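You operate a simulated robot arm through the tools that you are given. There is no shell and no other tool.

You run a simulated robot arm. Do the job below in one go: nothing can be reset, and whatever is moved stays where it is left.

## Task
Fold the step stool and stand it in its cradle.
Fine: slide the yellow latch down to free the legs, and up again once it stands there. Where these are worked on the way, their far stop is far enough and under half their travel is too little: stool latch.

The check looks at the end state, three seconds after you hand in, the way a careful person would. Anything else that was tipped, shoved, dropped, spilled or broken makes it a failure. Flat cloth is picked up by pressing the open fingertips on it (5 to 10 N) and closing them slowly along it; thin cloth reads only 2 to 8 mm in the jaws.

## Robot
A 7-joint arm with a fingered hand, fixed in place. Base frame: the origin is on the floor under the middle of its stand, x ahead of it, y to its left, z up. Units: mm, degrees, N and s.
It reaches about 1085 mm from its shoulder. Its first joint turns from -166.0 to 166.0 degrees. Payload 3.7 kg.
The tool frame sits at the grasp point between the pads (the TCP): z along the fingers, y along the line on which they close. The tips reach 25 mm beyond it. The gripper opens to 88 mm; its body begins 29 mm behind the TCP. The gripper is a hand of 5 fingers: y runs from the thumb to the fingers, the wrist lies at [-13, -106, -174] in the tool frame, and closing takes about 1.5 s.
Orientation is that of the tool frame in the base frame, as a unit quaternion [w, x, y, z]. With the fingers straight down and the wrist toward the robot, the tool's x, y and z point along [0, 1, 0], [1, 0, 0] and [0, 0, -1] of the base frame.

## Interface
- The arm moves only by the tool jog_arm. Its argument "steps" is text: rows parted by semicolons, each of 7 numbers parted by spaces: the shift along the base's x, y, z in units of 40 mm (1.0 is 40 mm), then the turn, a rotation vector about the base's x, y, z in units of 8 degrees (1.0 is 8 degrees), then the opening, from 0 (shut) to 1 (fully open). In form: dx dy dz ax ay az jaw; .... A call has 1 to 20 rows; each row shifts and turns the commanded pose from where the row before left it. A call with a number of a shift or a turn outside -1 to 1 is refused whole. Each row takes 0.2 s and may step no farther than 50 mm and 8.6 degrees from the row before; otherwise, or with a gripper value out of range, the whole call is refused. Where a pose cannot be reached the arm comes as near as it can. A force on the tool above 40 N (or 10 N above the force at the start of the call, whichever is more), or a blocked arm, ends the call early, and 0.2 s more pass. Each finger travels about 108 mm/s and halts on what it meets, pressing with about 21 N; the grip force reading is that of the motor and also rises with nothing between the fingers. The clock runs only during rows and for 0.2 s after the last one: add rows that do not move to give the fingers time. It gives the time, the measured TCP pose, the force on the tool (base axes), the opening and the grip force at its end, in the units of the frame above (readings bear some noise), with the torque about the TCP (base axes, N m) and any sound that the robot's microphone picked up.
- Cameras (640 x 400 px; columns grow to the right, rows downward): "scene" is fixed at [48.6, 499.3, 1226.9]; the picture's right is [-0.56, -0.83, 0.00], its down [-0.43, 0.30, -0.85] and it looks along [0.70, -0.48, -0.53] (base axes); focal length 327 px, centre (320, 200). "wrist" rides on the gripper at [59, -79, -105] in the tool frame; the picture's right is [-0.73, 0.32, -0.61], its down [-0.62, -0.68, 0.38] and it looks along [-0.29, 0.66, 0.70] (tool axes); focal length 234 px, centre (320, 200). There is no depth. A picture from a camera that has moved, and an enlarged one, comes with that camera's place and axes in the base frame and with its lens.
- camera(camera): a new picture of that camera. The clock stands still meanwhile.
- set_grasp(shape): the hand has 5 fingers and takes this shape, open, in about a second: jaw (thumb against the fingers, like two jaws); tri (thumb and two fingers); tip (a fingertip pinch); poke (one finger out to press); point (the index stretched); flat (the hand flat); cup (the hand cupped); fist (a fist). The gripper value then closes the fingers along that shape, each until it touches; the sizes above hold for jaw. It gives what a move gives, with no picture.
- enlarge(camera, box): a new picture of the part [left, top, right, bottom] of that camera's present view, enlarged. The clock stands still meanwhile.
- close_job(): hands the job in; it is judged then, once.

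Places have to be worked out from the pictures, the camera data and where the tool is seen. Open the gripper and draw the arm clear of the work before you hand the job in, unless the task says otherwise.

The tools are called after "Emit:" as name(argument=value, ...) on one line, values as JSON. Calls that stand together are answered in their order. jog_arm: Moves the arm, as the interface text tells. Its arguments: {"type":"object","properties":{"steps":{"type":"string"}},"required":["steps"]} The other tools are called the same way: set_grasp (shape) gives the hand a shape; camera (camera) takes a picture; enlarge (camera, box) takes an enlarged picture of a part of a camera's view; close_job () hands the job in.

At the start:

```text
clock: 0.0
position: [606.8, -51.8, 1028.8]
ee_rot: [0.0, 0.707, 0.707, 0.0]
ft_force: [-0.8, 0.3, 0.2]
torque: [0.0, 0.03, 0.01]
opening: 87.8
grip_force: 0.0
shape: jaw
```

scene: 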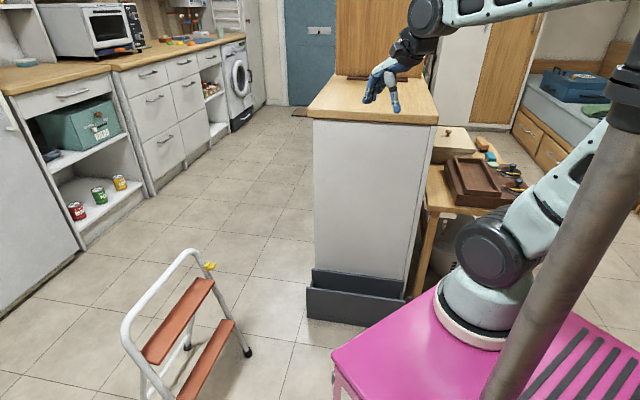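
wrist: 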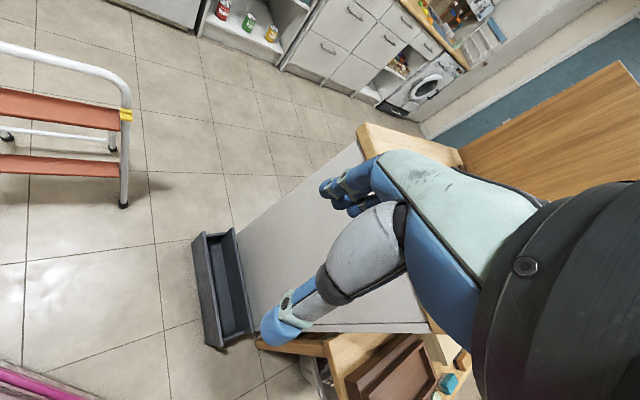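

I start with a closer look at the stool, its yellow latch and the grey cradle beside the white cabinet.

Emit:
enlarge(camera="scene", box=[100, 230, 280, 400])

Emit:
enlarge(camera="scene", box=[280, 240, 440, 340])

Emit:
enlarge(camera="wrist", box=[0, 20, 280, 220])

Emit:
enlarge(camera="wrist", box=[160, 200, 300, 360])

```text
2.35 times, centred on (190, 315) of scene
camera zoom: at [48.6, 499.3, 1226.9], right [-0.56, -0.83, 0.0], down [-0.43, 0.3, -0.85], along [0.7, -0.48, -0.53], focal length 769 px, centre (626, -71)
```

zoom: 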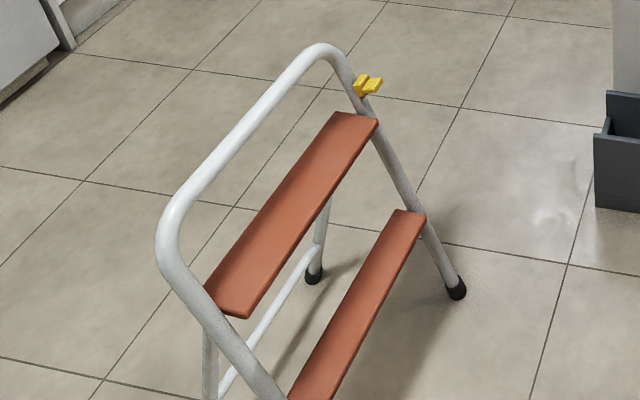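

```text
4.00 times, centred on (360, 290) of scene
camera zoom: at [48.6, 499.3, 1226.9], right [-0.56, -0.83, 0.0], down [-0.43, 0.3, -0.85], along [0.7, -0.48, -0.53], focal length 1307 px, centre (160, -160)
```

zoom: 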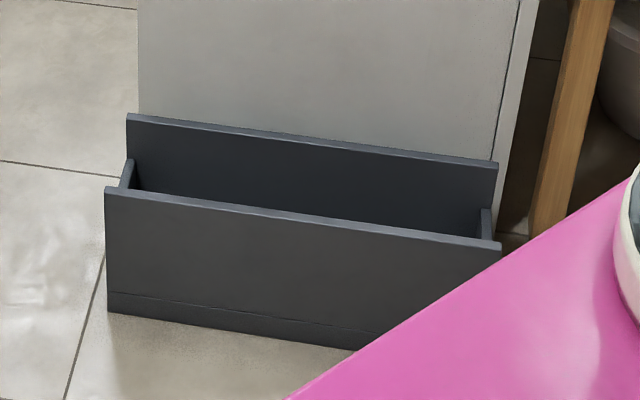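

```text
2.00 times, centred on (140, 120) of wrist
camera zoom: at [526.8, 7.3, 1133.8], right [0.32, -0.73, 0.61], down [-0.68, -0.62, -0.38], along [0.66, -0.29, -0.7], focal length 468 px, centre (680, 360)
```

zoom: 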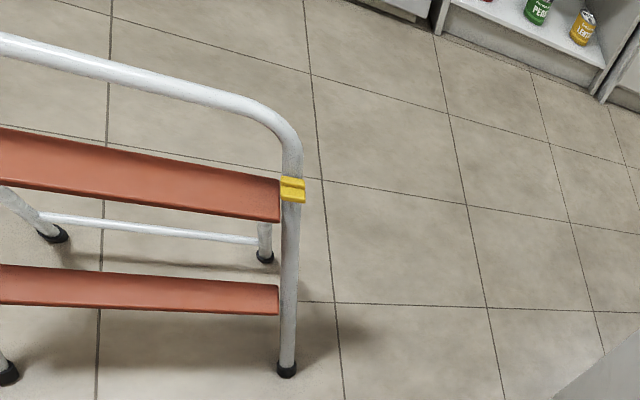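

```text
2.50 times, centred on (230, 280) of wrist
camera zoom: at [526.8, 7.3, 1133.8], right [0.32, -0.73, 0.61], down [-0.68, -0.62, -0.38], along [0.66, -0.29, -0.7], focal length 585 px, centre (545, 0)
```

zoom: 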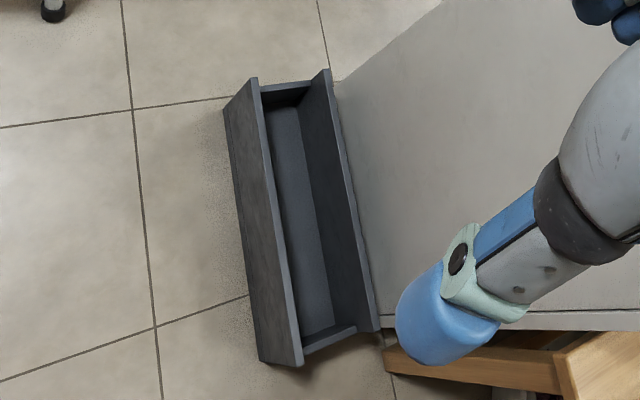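

The stool's front feet come out near (872, 293) and (659, 538), its rear feet near (1044, 492) and (856, 690), and the latch near (925, 346, 465). The cradle slot runs at about 45° from (890, 0) to (605, -289) in front of the cabinet. I move the hand over toward the stool, turned about 42° about z, so the wrist camera can see the latch.

Emit:
jog_arm(steps="0.233 0.755 -0.3 0 0 0.525 1; 0.233 0.755 -0.3 0 0 0.525 1; 0.233 0.755 -0.3 0 0 0.525 1; 0.233 0.755 -0.3 0 0 0.525 1; 0.233 0.755 -0.3 0 0 0.525 1; 0.233 0.755 -0.3 0 0 0.525 1; 0.233 0.755 -0.3 0 0 0.525 1; 0.233 0.755 -0.3 0 0 0.525 1; 0.233 0.755 -0.3 0 0 0.525 1; 0.233 0.755 -0.3 0 0 0.525 1; 0 0 0 0 0 0 1")

Emit:
camera(camera="wrist")

Emit:
camera(camera="scene")

```text
clock: 2.4
position: [699.8, 250.4, 909.3]
ee_rot: [0.0, 0.406, 0.914, 0.0]
ft_force: [0.5, 0.1, -0.3]
torque: [-0.03, 0.0, 0.01]
opening: 87.4
grip_force: 0.0
shape: jaw
```

```text
taken
camera wrist: at [600.9, 242.2, 1014.0], right [0.73, -0.32, 0.61], down [-0.09, -0.92, -0.38], along [0.68, 0.23, -0.7], focal length 234 px, centre (320, 200)
```

wrist: 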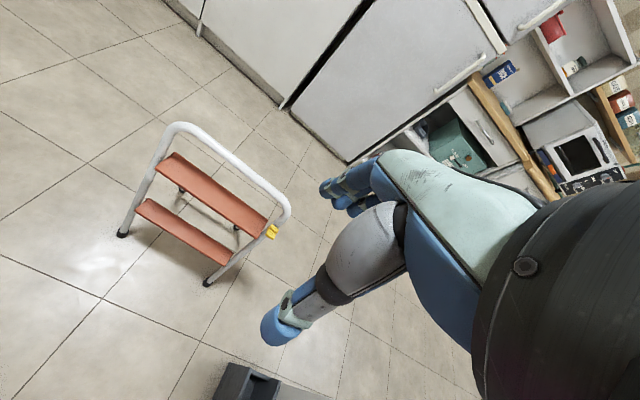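

```text
taken
```

scene: 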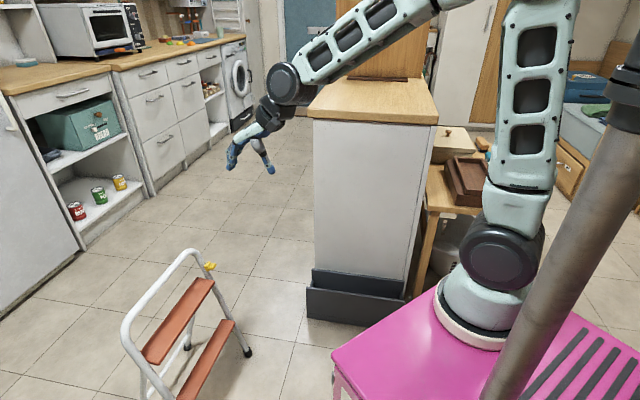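

The latch agrees with my estimate at about (923, 351, 465). I enlarge the stool and latch to see how the latch is shaped and which way it slides.

Emit:
enlarge(camera="wrist", box=[100, 110, 310, 300])

Emit:
enlarge(camera="wrist", box=[240, 200, 304, 260])

Emit:
enlarge(camera="scene", box=[180, 245, 230, 285])

Emit:
enlarge(camera="scene", box=[110, 240, 260, 400])

```text
2.11 times, centred on (205, 205) of wrist
camera zoom: at [600.9, 242.2, 1014.0], right [0.73, -0.32, 0.61], down [-0.09, -0.92, -0.38], along [0.68, 0.23, -0.7], focal length 493 px, centre (562, 190)
```

zoom: 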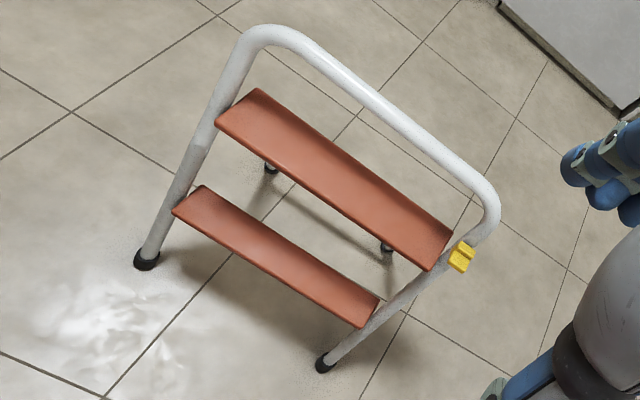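

```text
6.67 times, centred on (272, 230) of wrist
camera zoom: at [600.9, 242.2, 1014.0], right [0.73, -0.32, 0.61], down [-0.09, -0.92, -0.38], along [0.68, 0.23, -0.7], focal length 1561 px, centre (640, 0)
```

zoom: 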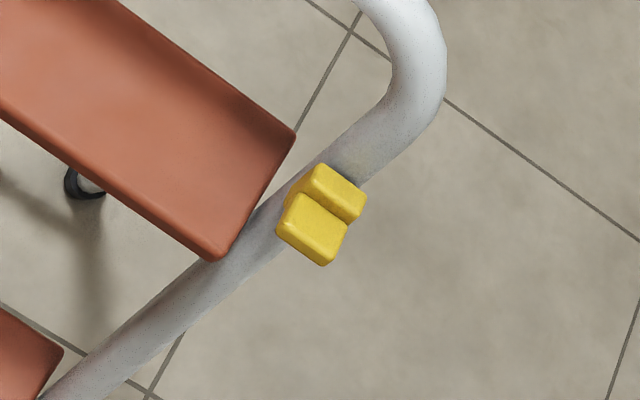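

```text
10.00 times, centred on (205, 265) of scene
camera zoom: at [48.6, 499.3, 1226.9], right [-0.56, -0.83, 0.0], down [-0.43, 0.3, -0.85], along [0.7, -0.48, -0.53], focal length 3268 px, centre (1470, -450)
```

zoom: 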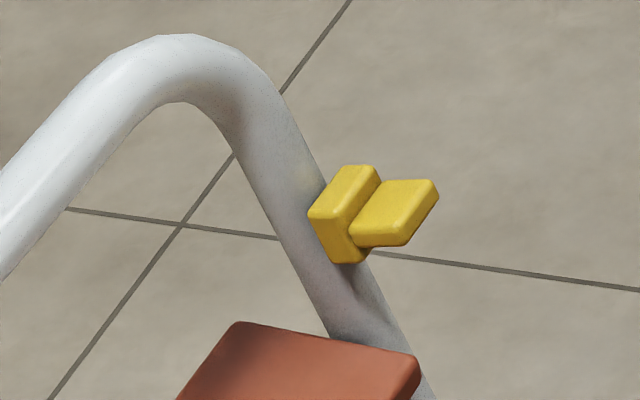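

```text
2.50 times, centred on (185, 320) of scene
camera zoom: at [48.6, 499.3, 1226.9], right [-0.56, -0.83, 0.0], down [-0.43, 0.3, -0.85], along [0.7, -0.48, -0.53], focal length 817 px, centre (658, -100)
```

zoom: 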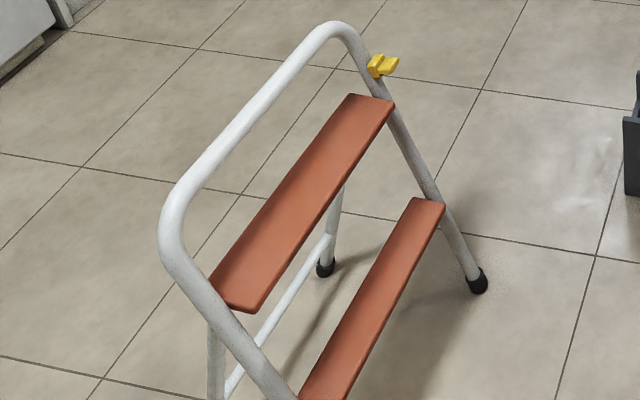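

The latch is a block on the outer side of the tube, with a tab sticking outward about 25 mm that I can press from above. I set the poke shape and look where the fingertip comes out.

Emit:
set_grasp(shape="poke")

Emit:
camera(camera="wrist")

Emit:
enlarge(camera="scene", box=[200, 60, 320, 190])

```text
clock: 3.3
position: [698.3, 251.9, 908.7]
ee_rot: [0.0, 0.407, 0.913, 0.0]
ft_force: [0.6, 0.0, -0.3]
torque: [0.0, 0.02, 0.0]
opening: 0.1
grip_force: 0.0
shape: poke
```

```text
taken
camera wrist: at [600.9, 241.9, 1014.1], right [0.73, -0.32, 0.61], down [-0.09, -0.92, -0.38], along [0.68, 0.22, -0.7], focal length 234 px, centre (320, 200)
```

wrist: 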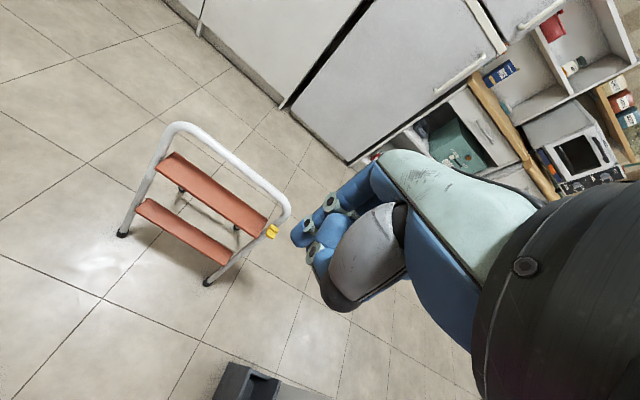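

```text
3.08 times, centred on (260, 125) of scene
camera zoom: at [48.6, 499.3, 1226.9], right [-0.56, -0.83, 0.0], down [-0.43, 0.3, -0.85], along [0.7, -0.48, -0.53], focal length 1006 px, centre (505, 431)
```

zoom: 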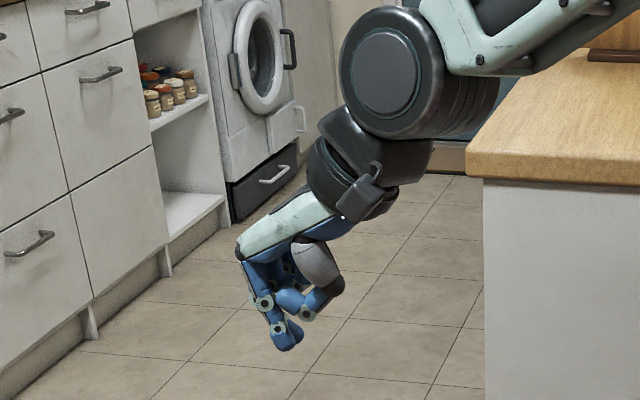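

By the scene view the poke fingertip sits about 25 mm below the TCP. I enlarge the hand to see which fingers stand beside it, since the tube will be right next to the tab.

Emit:
enlarge(camera="wrist", box=[250, 140, 430, 330])

Emit:
enlarge(camera="scene", box=[225, 110, 285, 180])

```text
2.11 times, centred on (340, 235) of wrist
camera zoom: at [600.9, 241.9, 1014.1], right [0.73, -0.32, 0.61], down [-0.09, -0.92, -0.38], along [0.68, 0.22, -0.7], focal length 493 px, centre (278, 126)
```

zoom: 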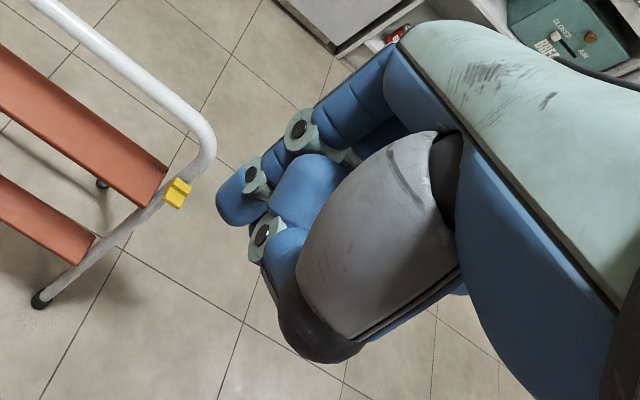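

```text
5.71 times, centred on (255, 145) of scene
camera zoom: at [48.6, 499.3, 1226.9], right [-0.56, -0.83, 0.0], down [-0.43, 0.3, -0.85], along [0.7, -0.48, -0.53], focal length 1868 px, centre (691, 514)
```

zoom: 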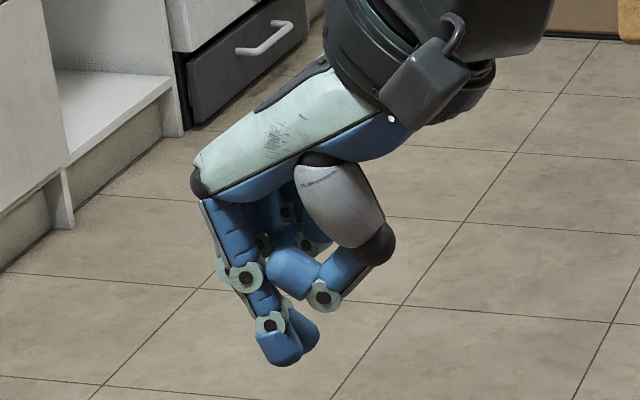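

The views show the latch body on the front side of the tube with its tab pointing forward, toward the robot, at about (914, 343, 471). I tilt the hand 35° so the finger points down and away from the robot, keeping the knuckles clear of the tube, and move nearer for a close look.

Emit:
jog_arm(steps="0.42 0.106 -0.747 0.325 -0.361 0 1; 0.42 0.106 -0.747 0.325 -0.361 0 1; 0.42 0.106 -0.747 0.325 -0.361 0 1; 0.42 0.106 -0.747 0.325 -0.361 0 1; 0.42 0.106 -0.747 0.325 -0.361 0 1; 0.42 0.106 -0.747 0.325 -0.361 0 1; 0.42 0.106 -0.747 0.325 -0.361 0 1; 0.42 0.106 -0.747 0.325 -0.361 0 1; 0.42 0.106 -0.747 0.325 -0.361 0 1; 0 0 0 0 0 0 1")

Emit:
camera(camera="wrist")

Emit:
camera(camera="scene")

```text
clock: 5.5
position: [849.4, 288.0, 639.1]
ee_rot: [0.123, 0.388, 0.871, 0.274]
ft_force: [0.2, 0.1, 0.5]
torque: [-0.02, 0.01, -0.03]
opening: 0.0
grip_force: 0.1
shape: poke
```

```text
taken
camera wrist: at [717.3, 248.3, 679.9], right [0.42, -0.6, 0.68], down [0.17, -0.69, -0.7], along [0.89, 0.41, -0.19], focal length 234 px, centre (320, 200)
```

wrist: 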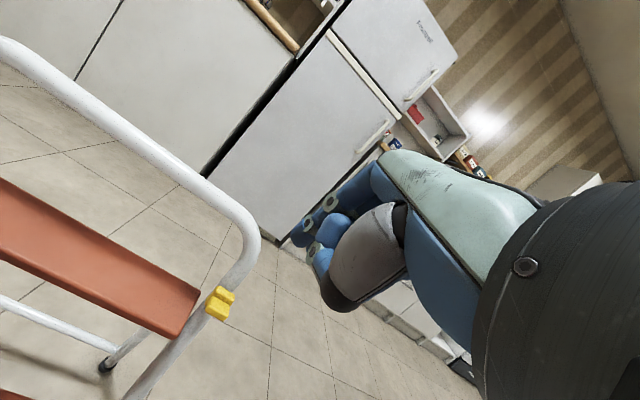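

```text
taken
```

scene: 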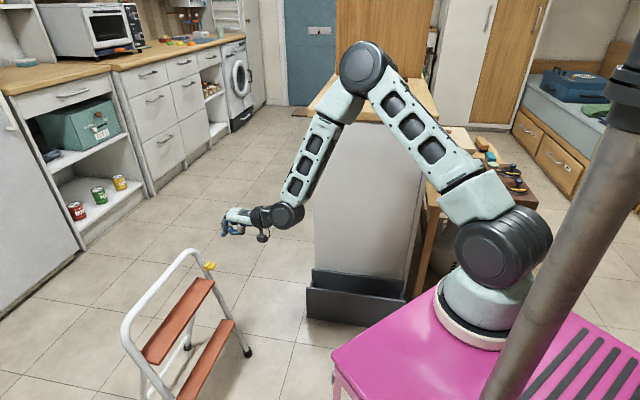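

The arm is in position and the latch is plain to see. I enlarge it in both cameras to triangulate the tab.

Emit:
enlarge(camera="wrist", box=[170, 260, 270, 340])

Emit:
enlarge(camera="scene", box=[180, 195, 280, 285])

Emit:
enlarge(camera="wrist", box=[0, 150, 280, 400])

```text
5.00 times, centred on (220, 300) of wrist
camera zoom: at [717.3, 248.3, 679.9], right [0.42, -0.6, 0.68], down [0.17, -0.69, -0.7], along [0.89, 0.41, -0.19], focal length 1171 px, centre (820, -300)
```

zoom: 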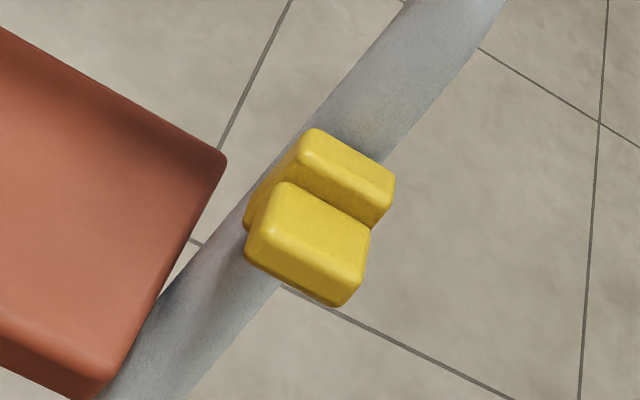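

```text
4.44 times, centred on (230, 240) of scene
camera zoom: at [48.6, 499.3, 1226.9], right [-0.56, -0.83, 0.0], down [-0.43, 0.3, -0.85], along [0.7, -0.48, -0.53], focal length 1453 px, centre (720, 22)
```

zoom: 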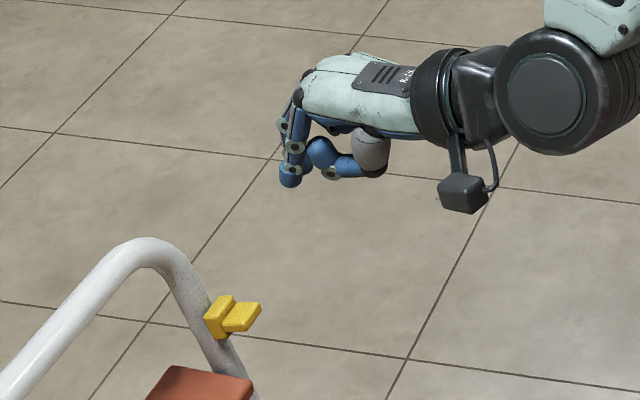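

```text
1.60 times, centred on (140, 275) of wrist
camera zoom: at [717.3, 248.3, 679.9], right [0.42, -0.6, 0.68], down [0.17, -0.69, -0.7], along [0.89, 0.41, -0.19], focal length 375 px, centre (608, 80)
```

zoom: 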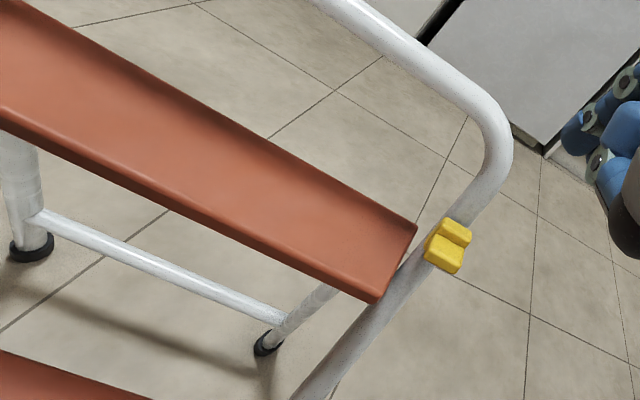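

Two wrist views agree on the tab's top face at about (921, 342, 470), with about 21 mm to the tube behind it. I bring the fingertip to about 30 mm above it at (919, 340, 500).

Emit:
jog_arm(steps="0.368 0.265 -0.741 0 0 0 1; 0.368 0.265 -0.741 0 0 0 1; 0.368 0.265 -0.741 0 0 0 1; 0.368 0.265 -0.741 0 0 0 1; 0 0 0 0 0 0 1")

Emit:
camera(camera="wrist")

Emit:
enlarge(camera="scene", box=[170, 220, 270, 300])

```text
clock: 6.7
position: [908.0, 330.8, 520.5]
ee_rot: [0.121, 0.387, 0.872, 0.275]
ft_force: [0.8, 0.4, -0.4]
torque: [-0.02, 0.02, 0.01]
opening: 0.0
grip_force: 0.0
shape: poke
```

```text
taken
camera wrist: at [776.0, 291.0, 561.4], right [0.42, -0.59, 0.68], down [0.17, -0.69, -0.7], along [0.89, 0.41, -0.19], focal length 234 px, centre (320, 200)
```

wrist: 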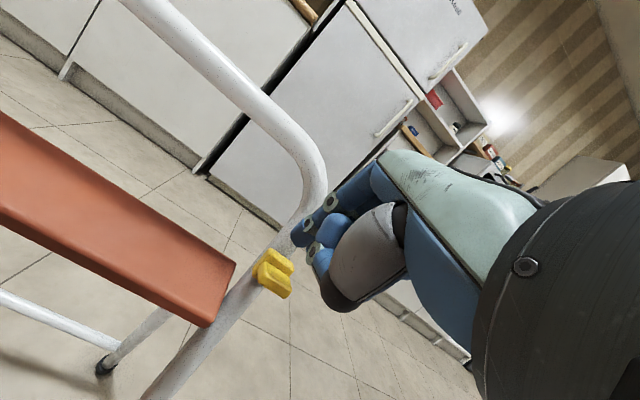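

```text
5.00 times, centred on (220, 260) of scene
camera zoom: at [48.6, 499.3, 1226.9], right [-0.56, -0.83, 0.0], down [-0.43, 0.3, -0.85], along [0.7, -0.48, -0.53], focal length 1634 px, centre (820, -100)
```

zoom: 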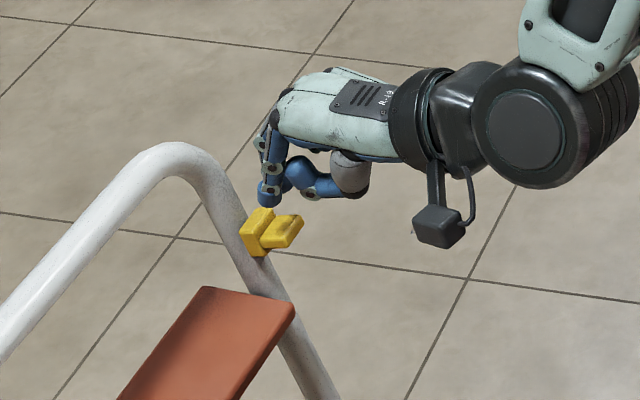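

The fingertip hangs just above the tab. I check the wrist view enlarged for sideways alignment before pressing.

Emit:
enlarge(camera="wrist", box=[230, 190, 350, 320])

```text
3.08 times, centred on (290, 255) of wrist
camera zoom: at [776.0, 291.0, 561.4], right [0.42, -0.59, 0.68], down [0.17, -0.69, -0.7], along [0.89, 0.41, -0.19], focal length 720 px, centre (412, 31)
```

zoom: 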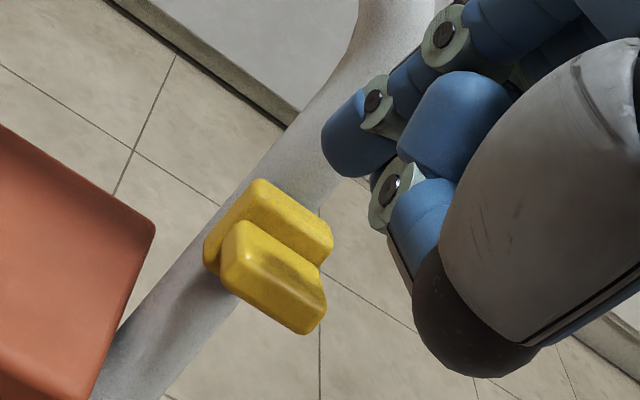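

The fingertip sits about 4–5 mm too far to the inner side of the tab. I shift outward by that much, come down about 24 mm, then press slowly along the tube's lean.

Emit:
jog_arm(steps="0.075 -0.083 -0.3 0 0 0 1; 0 0 -0.3 0 0 0 1; -0.02 -0.018 -0.125 0 0 0 1; -0.02 -0.018 -0.125 0 0 0 1; -0.02 -0.018 -0.125 0 0 0 1; -0.02 -0.018 -0.125 0 0 0 1")

Emit:
enlarge(camera="wrist", box=[220, 190, 350, 330])

Emit:
enlarge(camera="scene", box=[170, 220, 270, 300])

```text
clock: 8.1
position: [909.0, 324.4, 478.0]
ee_rot: [0.122, 0.387, 0.871, 0.275]
ft_force: [-0.9, 0.0, 0.6]
torque: [-0.06, 0.01, 0.0]
opening: 0.0
grip_force: 0.0
shape: poke
```

```text
2.86 times, centred on (285, 260) of wrist
camera zoom: at [776.4, 284.5, 518.0], right [0.42, -0.59, 0.68], down [0.17, -0.69, -0.7], along [0.89, 0.41, -0.19], focal length 669 px, centre (420, 29)
```

zoom: 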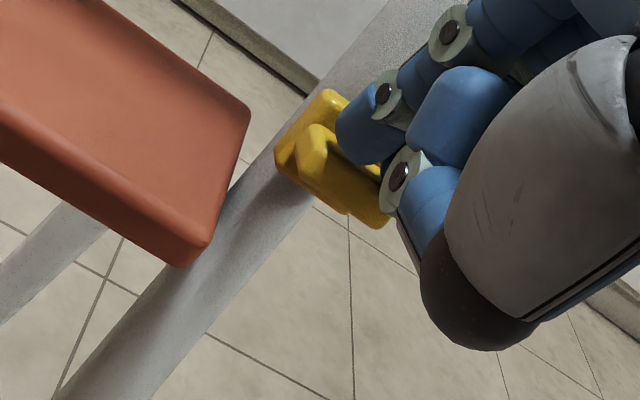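

```text
5.00 times, centred on (220, 260) of scene
camera zoom: at [48.6, 499.3, 1226.9], right [-0.56, -0.83, 0.0], down [-0.43, 0.3, -0.85], along [0.7, -0.48, -0.53], focal length 1634 px, centre (820, -100)
```

zoom: 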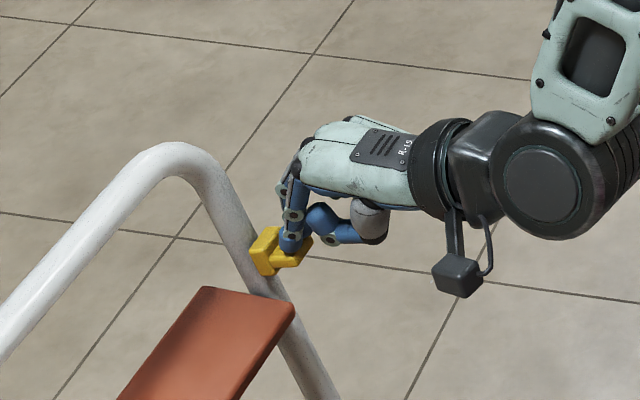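

The latch is moving: its body is some 13 mm lower than before and the resistance is slight. I keep pressing down along the tube until the stop.

Emit:
jog_arm(steps="-0.025 -0.022 -0.125 0 0 0 1; -0.025 -0.022 -0.125 0 0 0 1; -0.025 -0.022 -0.125 0 0 0 1; -0.025 -0.022 -0.125 0 0 0 1")

Emit:
enlarge(camera="wrist", box=[220, 190, 350, 330])

Emit:
enlarge(camera="scene", box=[170, 220, 270, 300])

```text
clock: 9.1
position: [905.3, 320.7, 460.7]
ee_rot: [0.124, 0.387, 0.871, 0.278]
ft_force: [-2.0, -1.5, 27.9]
torque: [0.13, -0.36, -0.01]
opening: 0.0
grip_force: 0.0
shape: poke
```

```text
2.86 times, centred on (285, 260) of wrist
camera zoom: at [772.8, 281.9, 500.5], right [0.42, -0.6, 0.68], down [0.17, -0.69, -0.71], along [0.89, 0.41, -0.19], focal length 669 px, centre (420, 29)
```

zoom: 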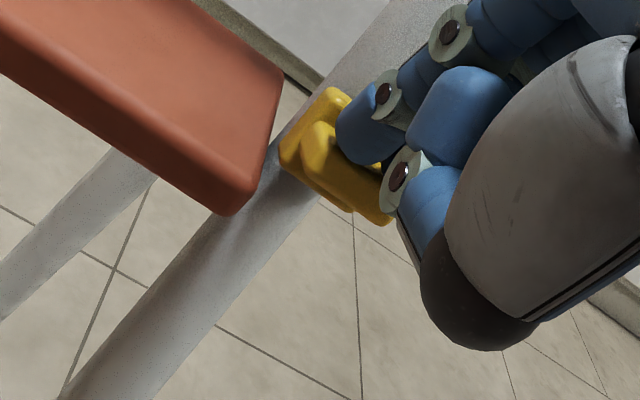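

```text
5.00 times, centred on (220, 260) of scene
camera zoom: at [48.6, 499.3, 1226.9], right [-0.56, -0.83, 0.0], down [-0.43, 0.3, -0.85], along [0.7, -0.48, -0.53], focal length 1634 px, centre (820, -100)
```

zoom: 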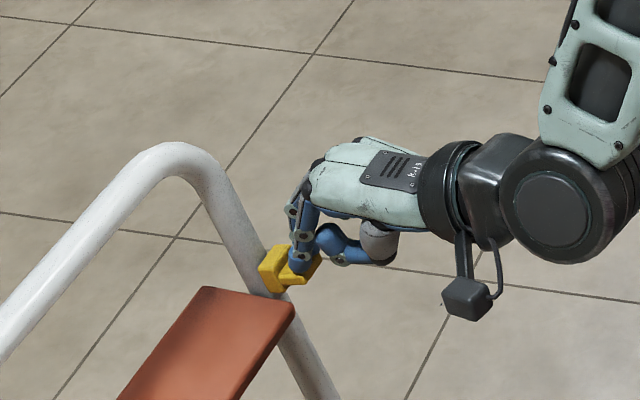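

The force has jumped to 28 N, so the latch looks to be at its lower stop. One small extra press will confirm that.

Emit:
jog_arm(steps="-0.01 -0.01 -0.06 0 0 0 1; 0 0 0 0 0 0 1")

```text
clock: 9.9
position: [907.0, 322.8, 461.5]
ee_rot: [0.126, 0.387, 0.87, 0.28]
ft_force: [5.4, 4.3, 14.2]
torque: [0.01, -0.01, 0.06]
opening: 0.0
grip_force: 0.0
shape: poke
stopped in row 2: the force on the tool passed its limit at 40 N (the readings are from after the stop); the commanded pose is now the measured one
```

That is a hard stop, so the latch is fully down. I lift the hand straight up and back to look at the stool again.

Emit:
jog_arm(steps="-0.1 -0.09 0.5 0 0 0 1; -0.2 -0.18 0.8 0 0 0 1; -0.3 -0.3 0.8 0 0 0 1; -0.5 -0.5 0.6 0 0 0 1; -0.5 -0.5 0.6 0 0 0 1; 0 0 0 0 0 0 1")

Emit:
camera(camera="wrist")

Emit:
enlarge(camera="scene", box=[100, 220, 280, 400])

```text
clock: 11.3
position: [841.1, 257.7, 588.7]
ee_rot: [0.124, 0.388, 0.871, 0.275]
ft_force: [-0.2, -0.2, -0.4]
torque: [-0.03, 0.03, 0.02]
opening: 0.2
grip_force: 0.0
shape: poke
```

```text
taken
camera wrist: at [708.2, 218.0, 629.2], right [0.42, -0.6, 0.68], down [0.17, -0.69, -0.71], along [0.89, 0.41, -0.19], focal length 234 px, centre (320, 200)
```

wrist: 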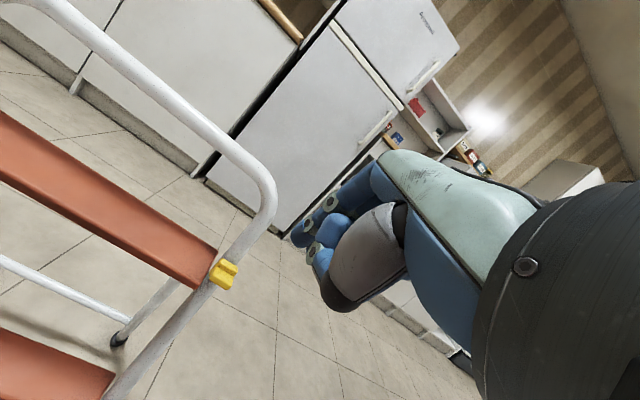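

```text
2.22 times, centred on (190, 310) of scene
camera zoom: at [48.6, 499.3, 1226.9], right [-0.56, -0.83, 0.0], down [-0.43, 0.3, -0.85], along [0.7, -0.48, -0.53], focal length 726 px, centre (609, -44)
```

zoom: 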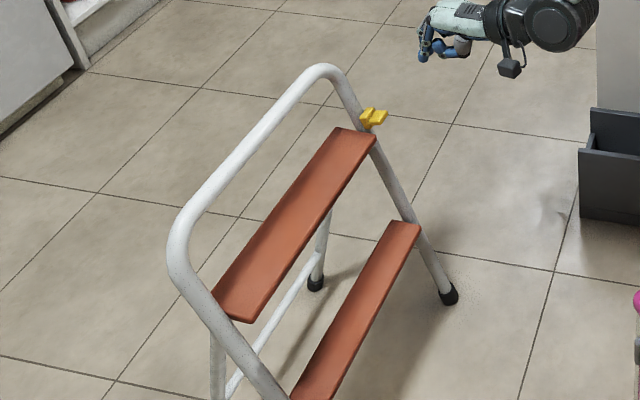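

The latch now sits just above the top tread's level, clearly lower than before. Next I measure the top rail to grip it, so I enlarge it in both views.

Emit:
enlarge(camera="wrist", box=[0, 0, 300, 190])

Emit:
enlarge(camera="scene", box=[110, 240, 230, 320])

Emit:
enlarge(camera="wrist", box=[0, 220, 280, 400])

```text
2.11 times, centred on (150, 95) of wrist
camera zoom: at [708.2, 218.0, 629.2], right [0.42, -0.6, 0.68], down [0.17, -0.69, -0.71], along [0.89, 0.41, -0.19], focal length 493 px, centre (678, 421)
```

zoom: 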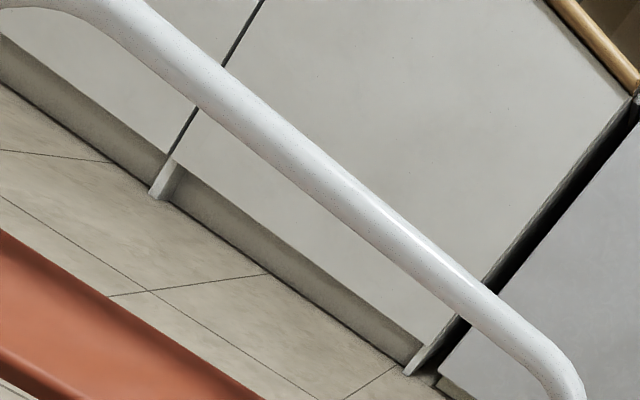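

```text
5.00 times, centred on (170, 280) of scene
camera zoom: at [48.6, 499.3, 1226.9], right [-0.56, -0.83, 0.0], down [-0.43, 0.3, -0.85], along [0.7, -0.48, -0.53], focal length 1634 px, centre (1070, -200)
```

zoom: 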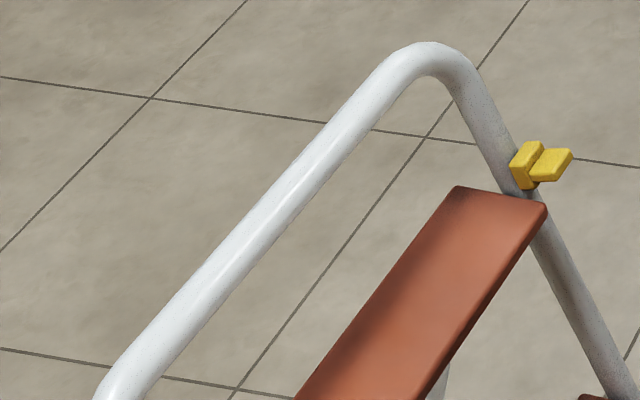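

```text
2.22 times, centred on (140, 310) of wrist
camera zoom: at [708.2, 218.0, 629.2], right [0.42, -0.6, 0.68], down [0.17, -0.69, -0.71], along [0.89, 0.41, -0.19], focal length 520 px, centre (720, -44)
```

zoom: 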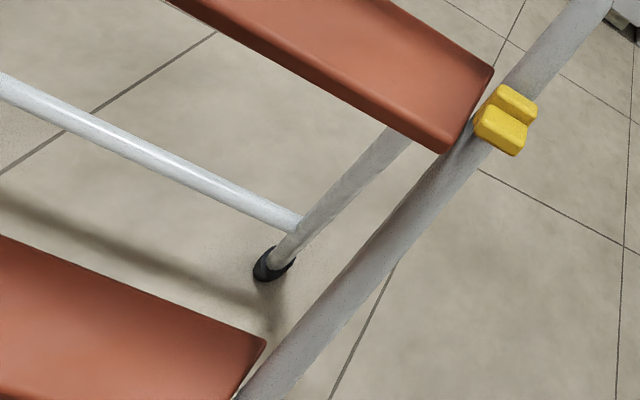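

All three views agree on the top rail: its axis is at about z = 544, running at 132.8° with its middle near (851, 497). I raise the hand, level it to fingers-down and move over the rail's middle, then change to the jaw shape.

Emit:
jog_arm(steps="0 0 1 0 0 0 1; 0 0 1 0 0 0 1; 0.03 0.747 0.16 -0.366 0.406 0.0125 1; 0.03 0.747 0.16 -0.366 0.406 0.0125 1; 0.03 0.747 0.16 -0.366 0.406 0.0125 1; 0.03 0.747 0.16 -0.366 0.406 0.0125 1; 0.03 0.747 0.16 -0.366 0.406 0.0125 1; 0.03 0.747 0.16 -0.366 0.406 0.0125 1; 0.03 0.747 0.16 -0.366 0.406 0.0125 1; 0.03 0.747 0.16 -0.366 0.406 0.0125 1; 0 0 0 0 0 0 1")

Emit:
set_grasp(shape="jaw")

Emit:
camera(camera="wrist")

Emit:
camera(camera="scene")

```text
clock: 13.7
position: [850.4, 498.1, 719.3]
ee_rot: [-0.001, 0.4, 0.916, 0.002]
ft_force: [0.8, -0.3, -0.2]
torque: [0.03, -0.01, -0.03]
opening: 0.0
grip_force: 0.1
shape: poke
```

```text
clock: 14.6
position: [850.7, 497.2, 720.2]
ee_rot: [-0.001, 0.4, 0.916, 0.003]
ft_force: [-0.2, 0.9, -0.1]
torque: [-0.01, -0.03, -0.01]
opening: 87.9
grip_force: 0.0
shape: jaw
```

```text
taken
camera wrist: at [752.4, 486.5, 824.3], right [0.73, -0.32, 0.61], down [-0.08, -0.92, -0.39], along [0.68, 0.24, -0.69], focal length 234 px, centre (320, 200)
```

wrist: 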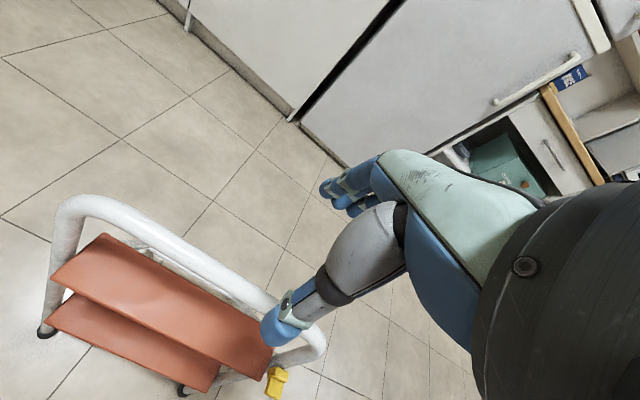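

```text
taken
```

scene: 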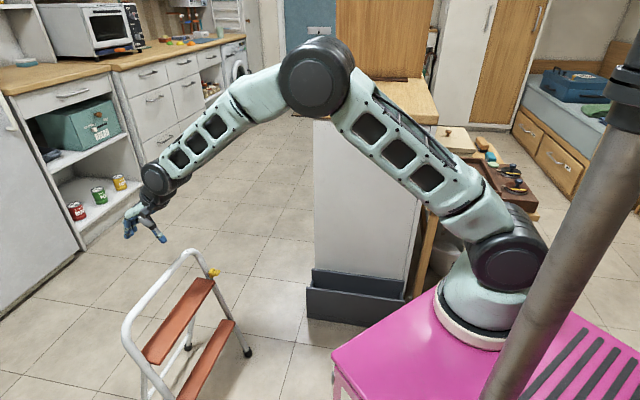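

The rail's predicted spot projects to about (229, 282) in this view, right on the rail. I enlarge to check the offset before descending.

Emit:
enlarge(camera="wrist", box=[30, 170, 340, 400])

Emit:
enlarge(camera="scene", box=[100, 190, 240, 340])

```text
1.74 times, centred on (185, 285) of wrist
camera zoom: at [752.4, 486.5, 824.3], right [0.73, -0.32, 0.61], down [-0.08, -0.92, -0.39], along [0.68, 0.24, -0.69], focal length 407 px, centre (555, 52)
```

zoom: 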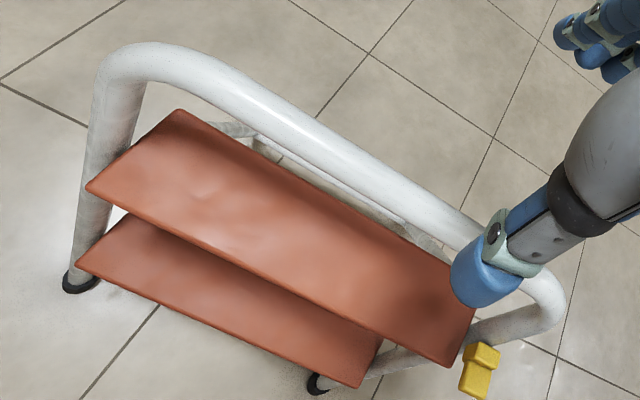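

```text
2.67 times, centred on (170, 265) of scene
camera zoom: at [48.6, 499.3, 1226.9], right [-0.56, -0.83, 0.0], down [-0.43, 0.3, -0.85], along [0.7, -0.48, -0.53], focal length 872 px, centre (720, 27)
```

zoom: 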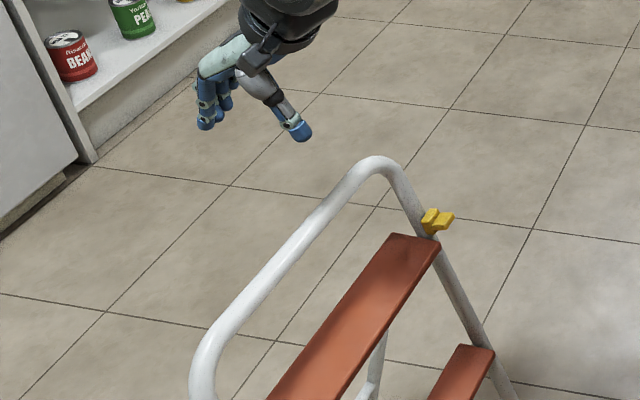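

The rail is centred in the jaw's line to within about 3 mm. I descend to the rail at z ≈ 540 with the jaw open, watching the force.

Emit:
jog_arm(steps="0 0 -0.9 0 0 0 1; 0 0 -0.9 0 0 0 1; 0 0 -0.9 0 0 0 1; 0 0 -0.9 0 0 0 1; 0 0 -0.45 0 0 0 1; 0 0 -0.45 0 0 0 1; 0 0 0 0 0 0 1")

Emit:
enlarge(camera="scene", box=[100, 220, 240, 340])

Emit:
camera(camera="wrist")

```text
clock: 16.2
position: [850.3, 497.1, 540.1]
ee_rot: [-0.001, 0.401, 0.916, 0.003]
ft_force: [-0.5, 0.5, 0.3]
torque: [0.0, 0.0, -0.02]
opening: 87.8
grip_force: 0.0
shape: jaw
```

```text
3.33 times, centred on (170, 280) of scene
camera zoom: at [48.6, 499.3, 1226.9], right [-0.56, -0.83, 0.0], down [-0.43, 0.3, -0.85], along [0.7, -0.48, -0.53], focal length 1090 px, centre (820, -67)
```

zoom: 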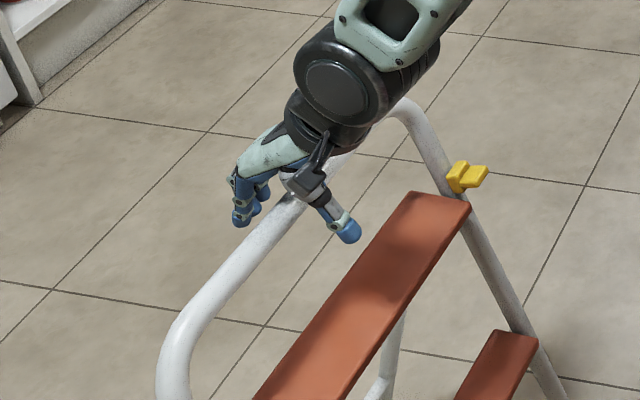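

```text
taken
camera wrist: at [752.6, 486.7, 644.7], right [0.73, -0.32, 0.61], down [-0.08, -0.92, -0.39], along [0.68, 0.24, -0.69], focal length 234 px, centre (320, 200)
```

wrist: 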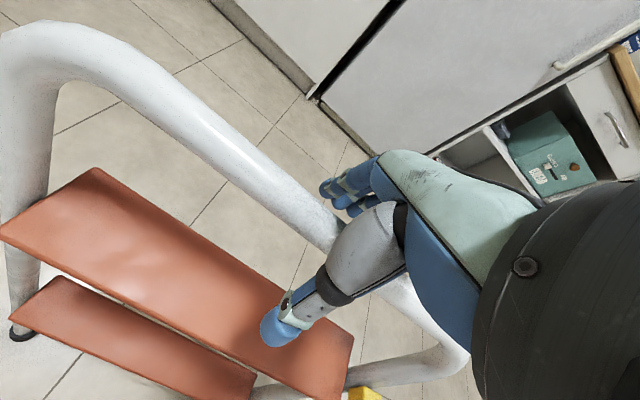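

The rail lies between thumb and fingers with no contact force. I close the jaw on it and wait for the fingers to settle.

Emit:
jog_arm(steps="0 0 0 0 0 0 0.6; 0 0 0 0 0 0 0.4; 0 0 0 0 0 0 0.2; 0 0 0 0 0 0 0; 0 0 0 0 0 0 0; 0 0 0 0 0 0 0; 0 0 0 0 0 0 0; 0 0 0 0 0 0 0; 0 0 0 0 0 0 0")

Emit:
enlarge(camera="scene", box=[100, 220, 240, 340])

Emit:
camera(camera="wrist")

```text
clock: 18.2
position: [850.7, 497.4, 539.5]
ee_rot: [-0.001, 0.401, 0.916, 0.002]
ft_force: [-1.4, -1.9, -0.7]
torque: [0.05, -0.04, 0.12]
opening: 5.5
grip_force: 20.6
shape: jaw
```

```text
3.33 times, centred on (170, 280) of scene
camera zoom: at [48.6, 499.3, 1226.9], right [-0.56, -0.83, 0.0], down [-0.43, 0.3, -0.85], along [0.7, -0.48, -0.53], focal length 1090 px, centre (820, -67)
```

zoom: 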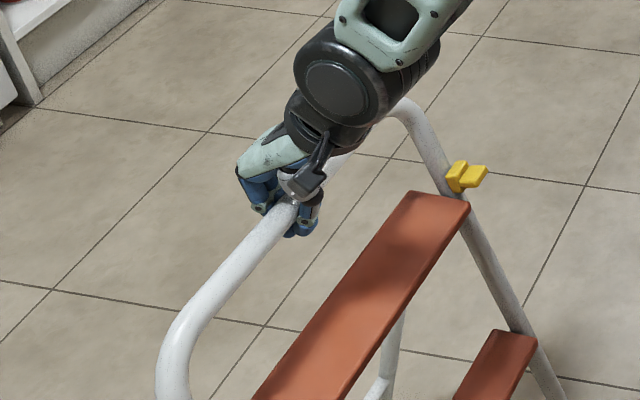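

```text
taken
camera wrist: at [752.6, 486.6, 644.4], right [0.73, -0.32, 0.61], down [-0.08, -0.92, -0.39], along [0.68, 0.24, -0.69], focal length 234 px, centre (320, 200)
```

wrist: 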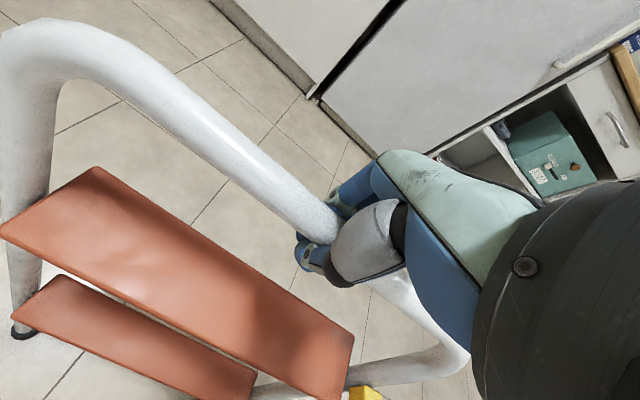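

The fingers have wrapped under the rail, with 5.5 mm left between the tips, so it is caged. I lift slowly by 40 mm and watch the weight and how the legs behave.

Emit:
jog_arm(steps="0 0 0.25 0 0 0 0; 0 0 0.25 0 0 0 0; 0 0 0.25 0 0 0 0; 0 0 0.25 0 0 0 0; 0 0 0 0 0 0 0; 0 0 0 0 0 0 0")

Emit:
camera(camera="scene")

Emit:
camera(camera="wrist")

```text
clock: 19.6
position: [851.1, 496.4, 579.3]
ee_rot: [-0.001, 0.4, 0.916, 0.003]
ft_force: [0.7, 1.2, -16.2]
torque: [0.13, -0.13, 0.06]
opening: 6.2
grip_force: 20.5
shape: jaw
```

```text
taken
```

scene: 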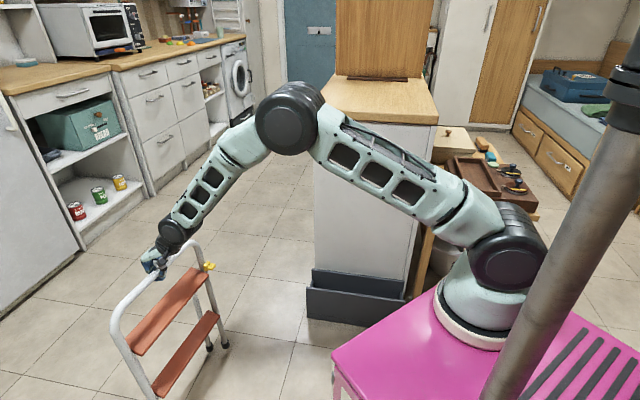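

```text
taken
camera wrist: at [752.7, 486.8, 684.1], right [0.73, -0.32, 0.61], down [-0.08, -0.92, -0.39], along [0.68, 0.24, -0.69], focal length 234 px, centre (320, 200)
```

wrist: 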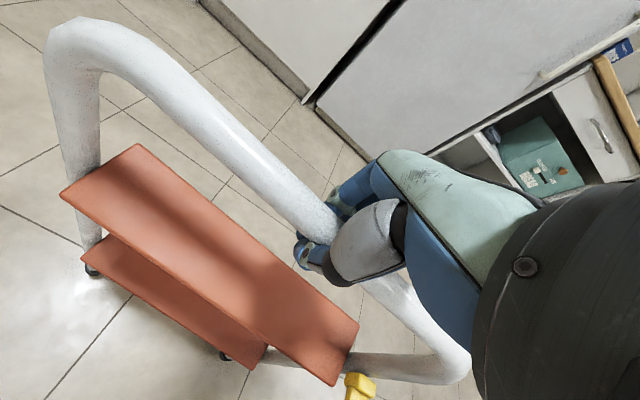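

It weighs about 16 N and the frame is swinging toward plumb with the legs closing. I look closer at the legs and let it settle.

Emit:
enlarge(camera="scene", box=[90, 230, 260, 400])

Emit:
enlarge(camera="wrist", box=[30, 120, 400, 400])

```text
2.35 times, centred on (175, 315) of scene
camera zoom: at [48.6, 499.3, 1226.9], right [-0.56, -0.83, 0.0], down [-0.43, 0.3, -0.85], along [0.7, -0.48, -0.53], focal length 769 px, centre (661, -71)
```

zoom: 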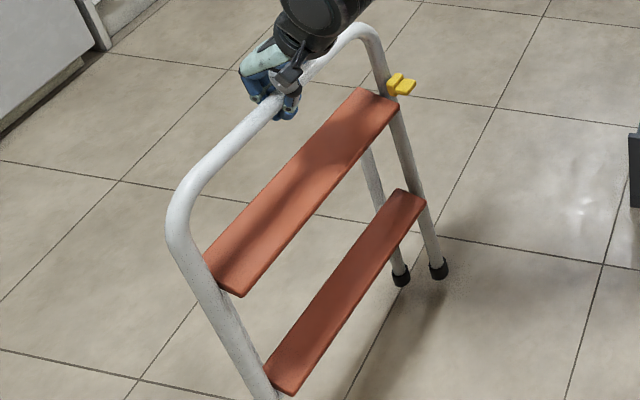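

```text
1.43 times, centred on (215, 260) of wrist
camera zoom: at [752.7, 486.8, 684.1], right [0.73, -0.32, 0.61], down [-0.08, -0.92, -0.39], along [0.68, 0.24, -0.69], focal length 334 px, centre (470, 114)
```

zoom: 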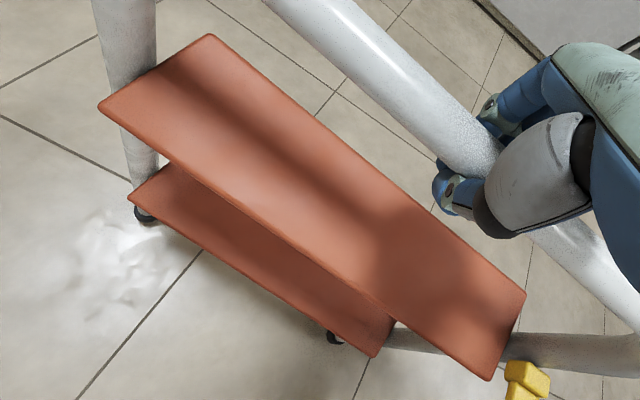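

The legs are closing by themselves as it lifts; the feet are now only about 65 mm apart. I lift a further 100 mm gently and let it hang.

Emit:
jog_arm(steps="0 0 0.4 0 0 0 0; 0 0 0.5 0 0 0 0; 0 0 0.5 0 0 0 0; 0 0 0.5 0 0 0 0; 0 0 0.4 0 0 0 0; 0 0 0.2 0 0 0 0; 0 0 0 0 0 0 0; 0 0 0 0 0 0 0; 0 0 0 0 0 0 0; 0 0 0 0 0 0 0; 0 0 0 0 0 0 0")

Emit:
enlarge(camera="scene", box=[90, 200, 260, 380])

Emit:
camera(camera="wrist")

```text
clock: 22.0
position: [850.3, 496.2, 679.2]
ee_rot: [-0.001, 0.4, 0.917, 0.002]
ft_force: [-0.1, 0.2, -17.2]
torque: [0.1, -0.05, -0.01]
opening: 6.0
grip_force: 21.3
shape: jaw
```

```text
2.22 times, centred on (175, 290) of scene
camera zoom: at [48.6, 499.3, 1226.9], right [-0.56, -0.83, 0.0], down [-0.43, 0.3, -0.85], along [0.7, -0.48, -0.53], focal length 726 px, centre (642, 0)
```

zoom: 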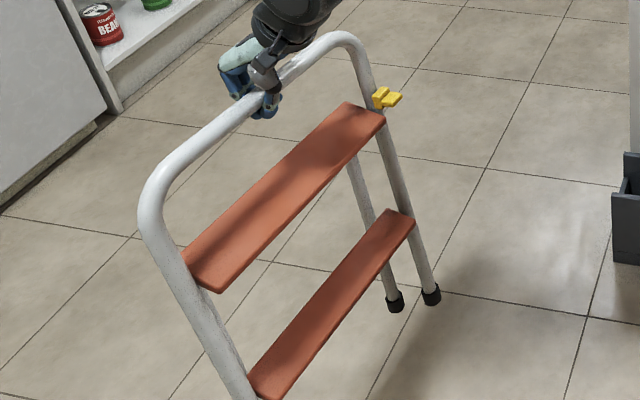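

```text
taken
camera wrist: at [752.6, 486.6, 784.4], right [0.73, -0.32, 0.61], down [-0.08, -0.92, -0.39], along [0.68, 0.24, -0.69], focal length 234 px, centre (320, 200)
```

wrist: 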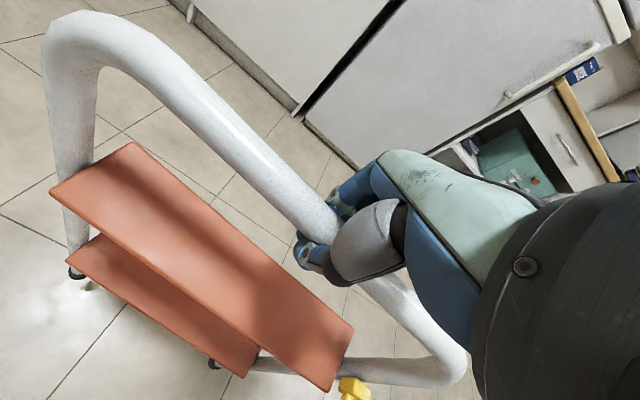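

It hangs steadily. I enlarge the right-hand legs to judge whether they are fully closed and how far apart the feet are.

Emit:
enlarge(camera="scene", box=[160, 230, 220, 360])

Emit:
enlarge(camera="scene", box=[110, 260, 200, 400])

```text
3.08 times, centred on (190, 295) of scene
camera zoom: at [48.6, 499.3, 1226.9], right [-0.56, -0.83, 0.0], down [-0.43, 0.3, -0.85], along [0.7, -0.48, -0.53], focal length 1006 px, centre (720, -92)
```

zoom: 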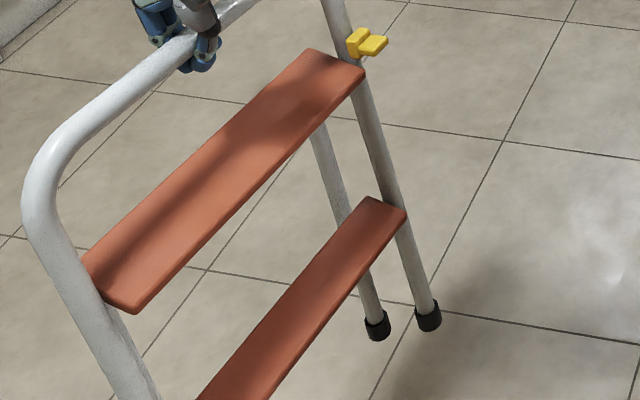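

```text
2.86 times, centred on (155, 330) of scene
camera zoom: at [48.6, 499.3, 1226.9], right [-0.56, -0.83, 0.0], down [-0.43, 0.3, -0.85], along [0.7, -0.48, -0.53], focal length 934 px, centre (791, -171)
```

zoom: 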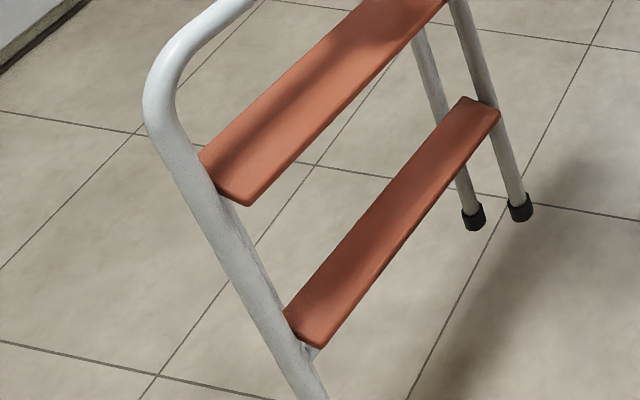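

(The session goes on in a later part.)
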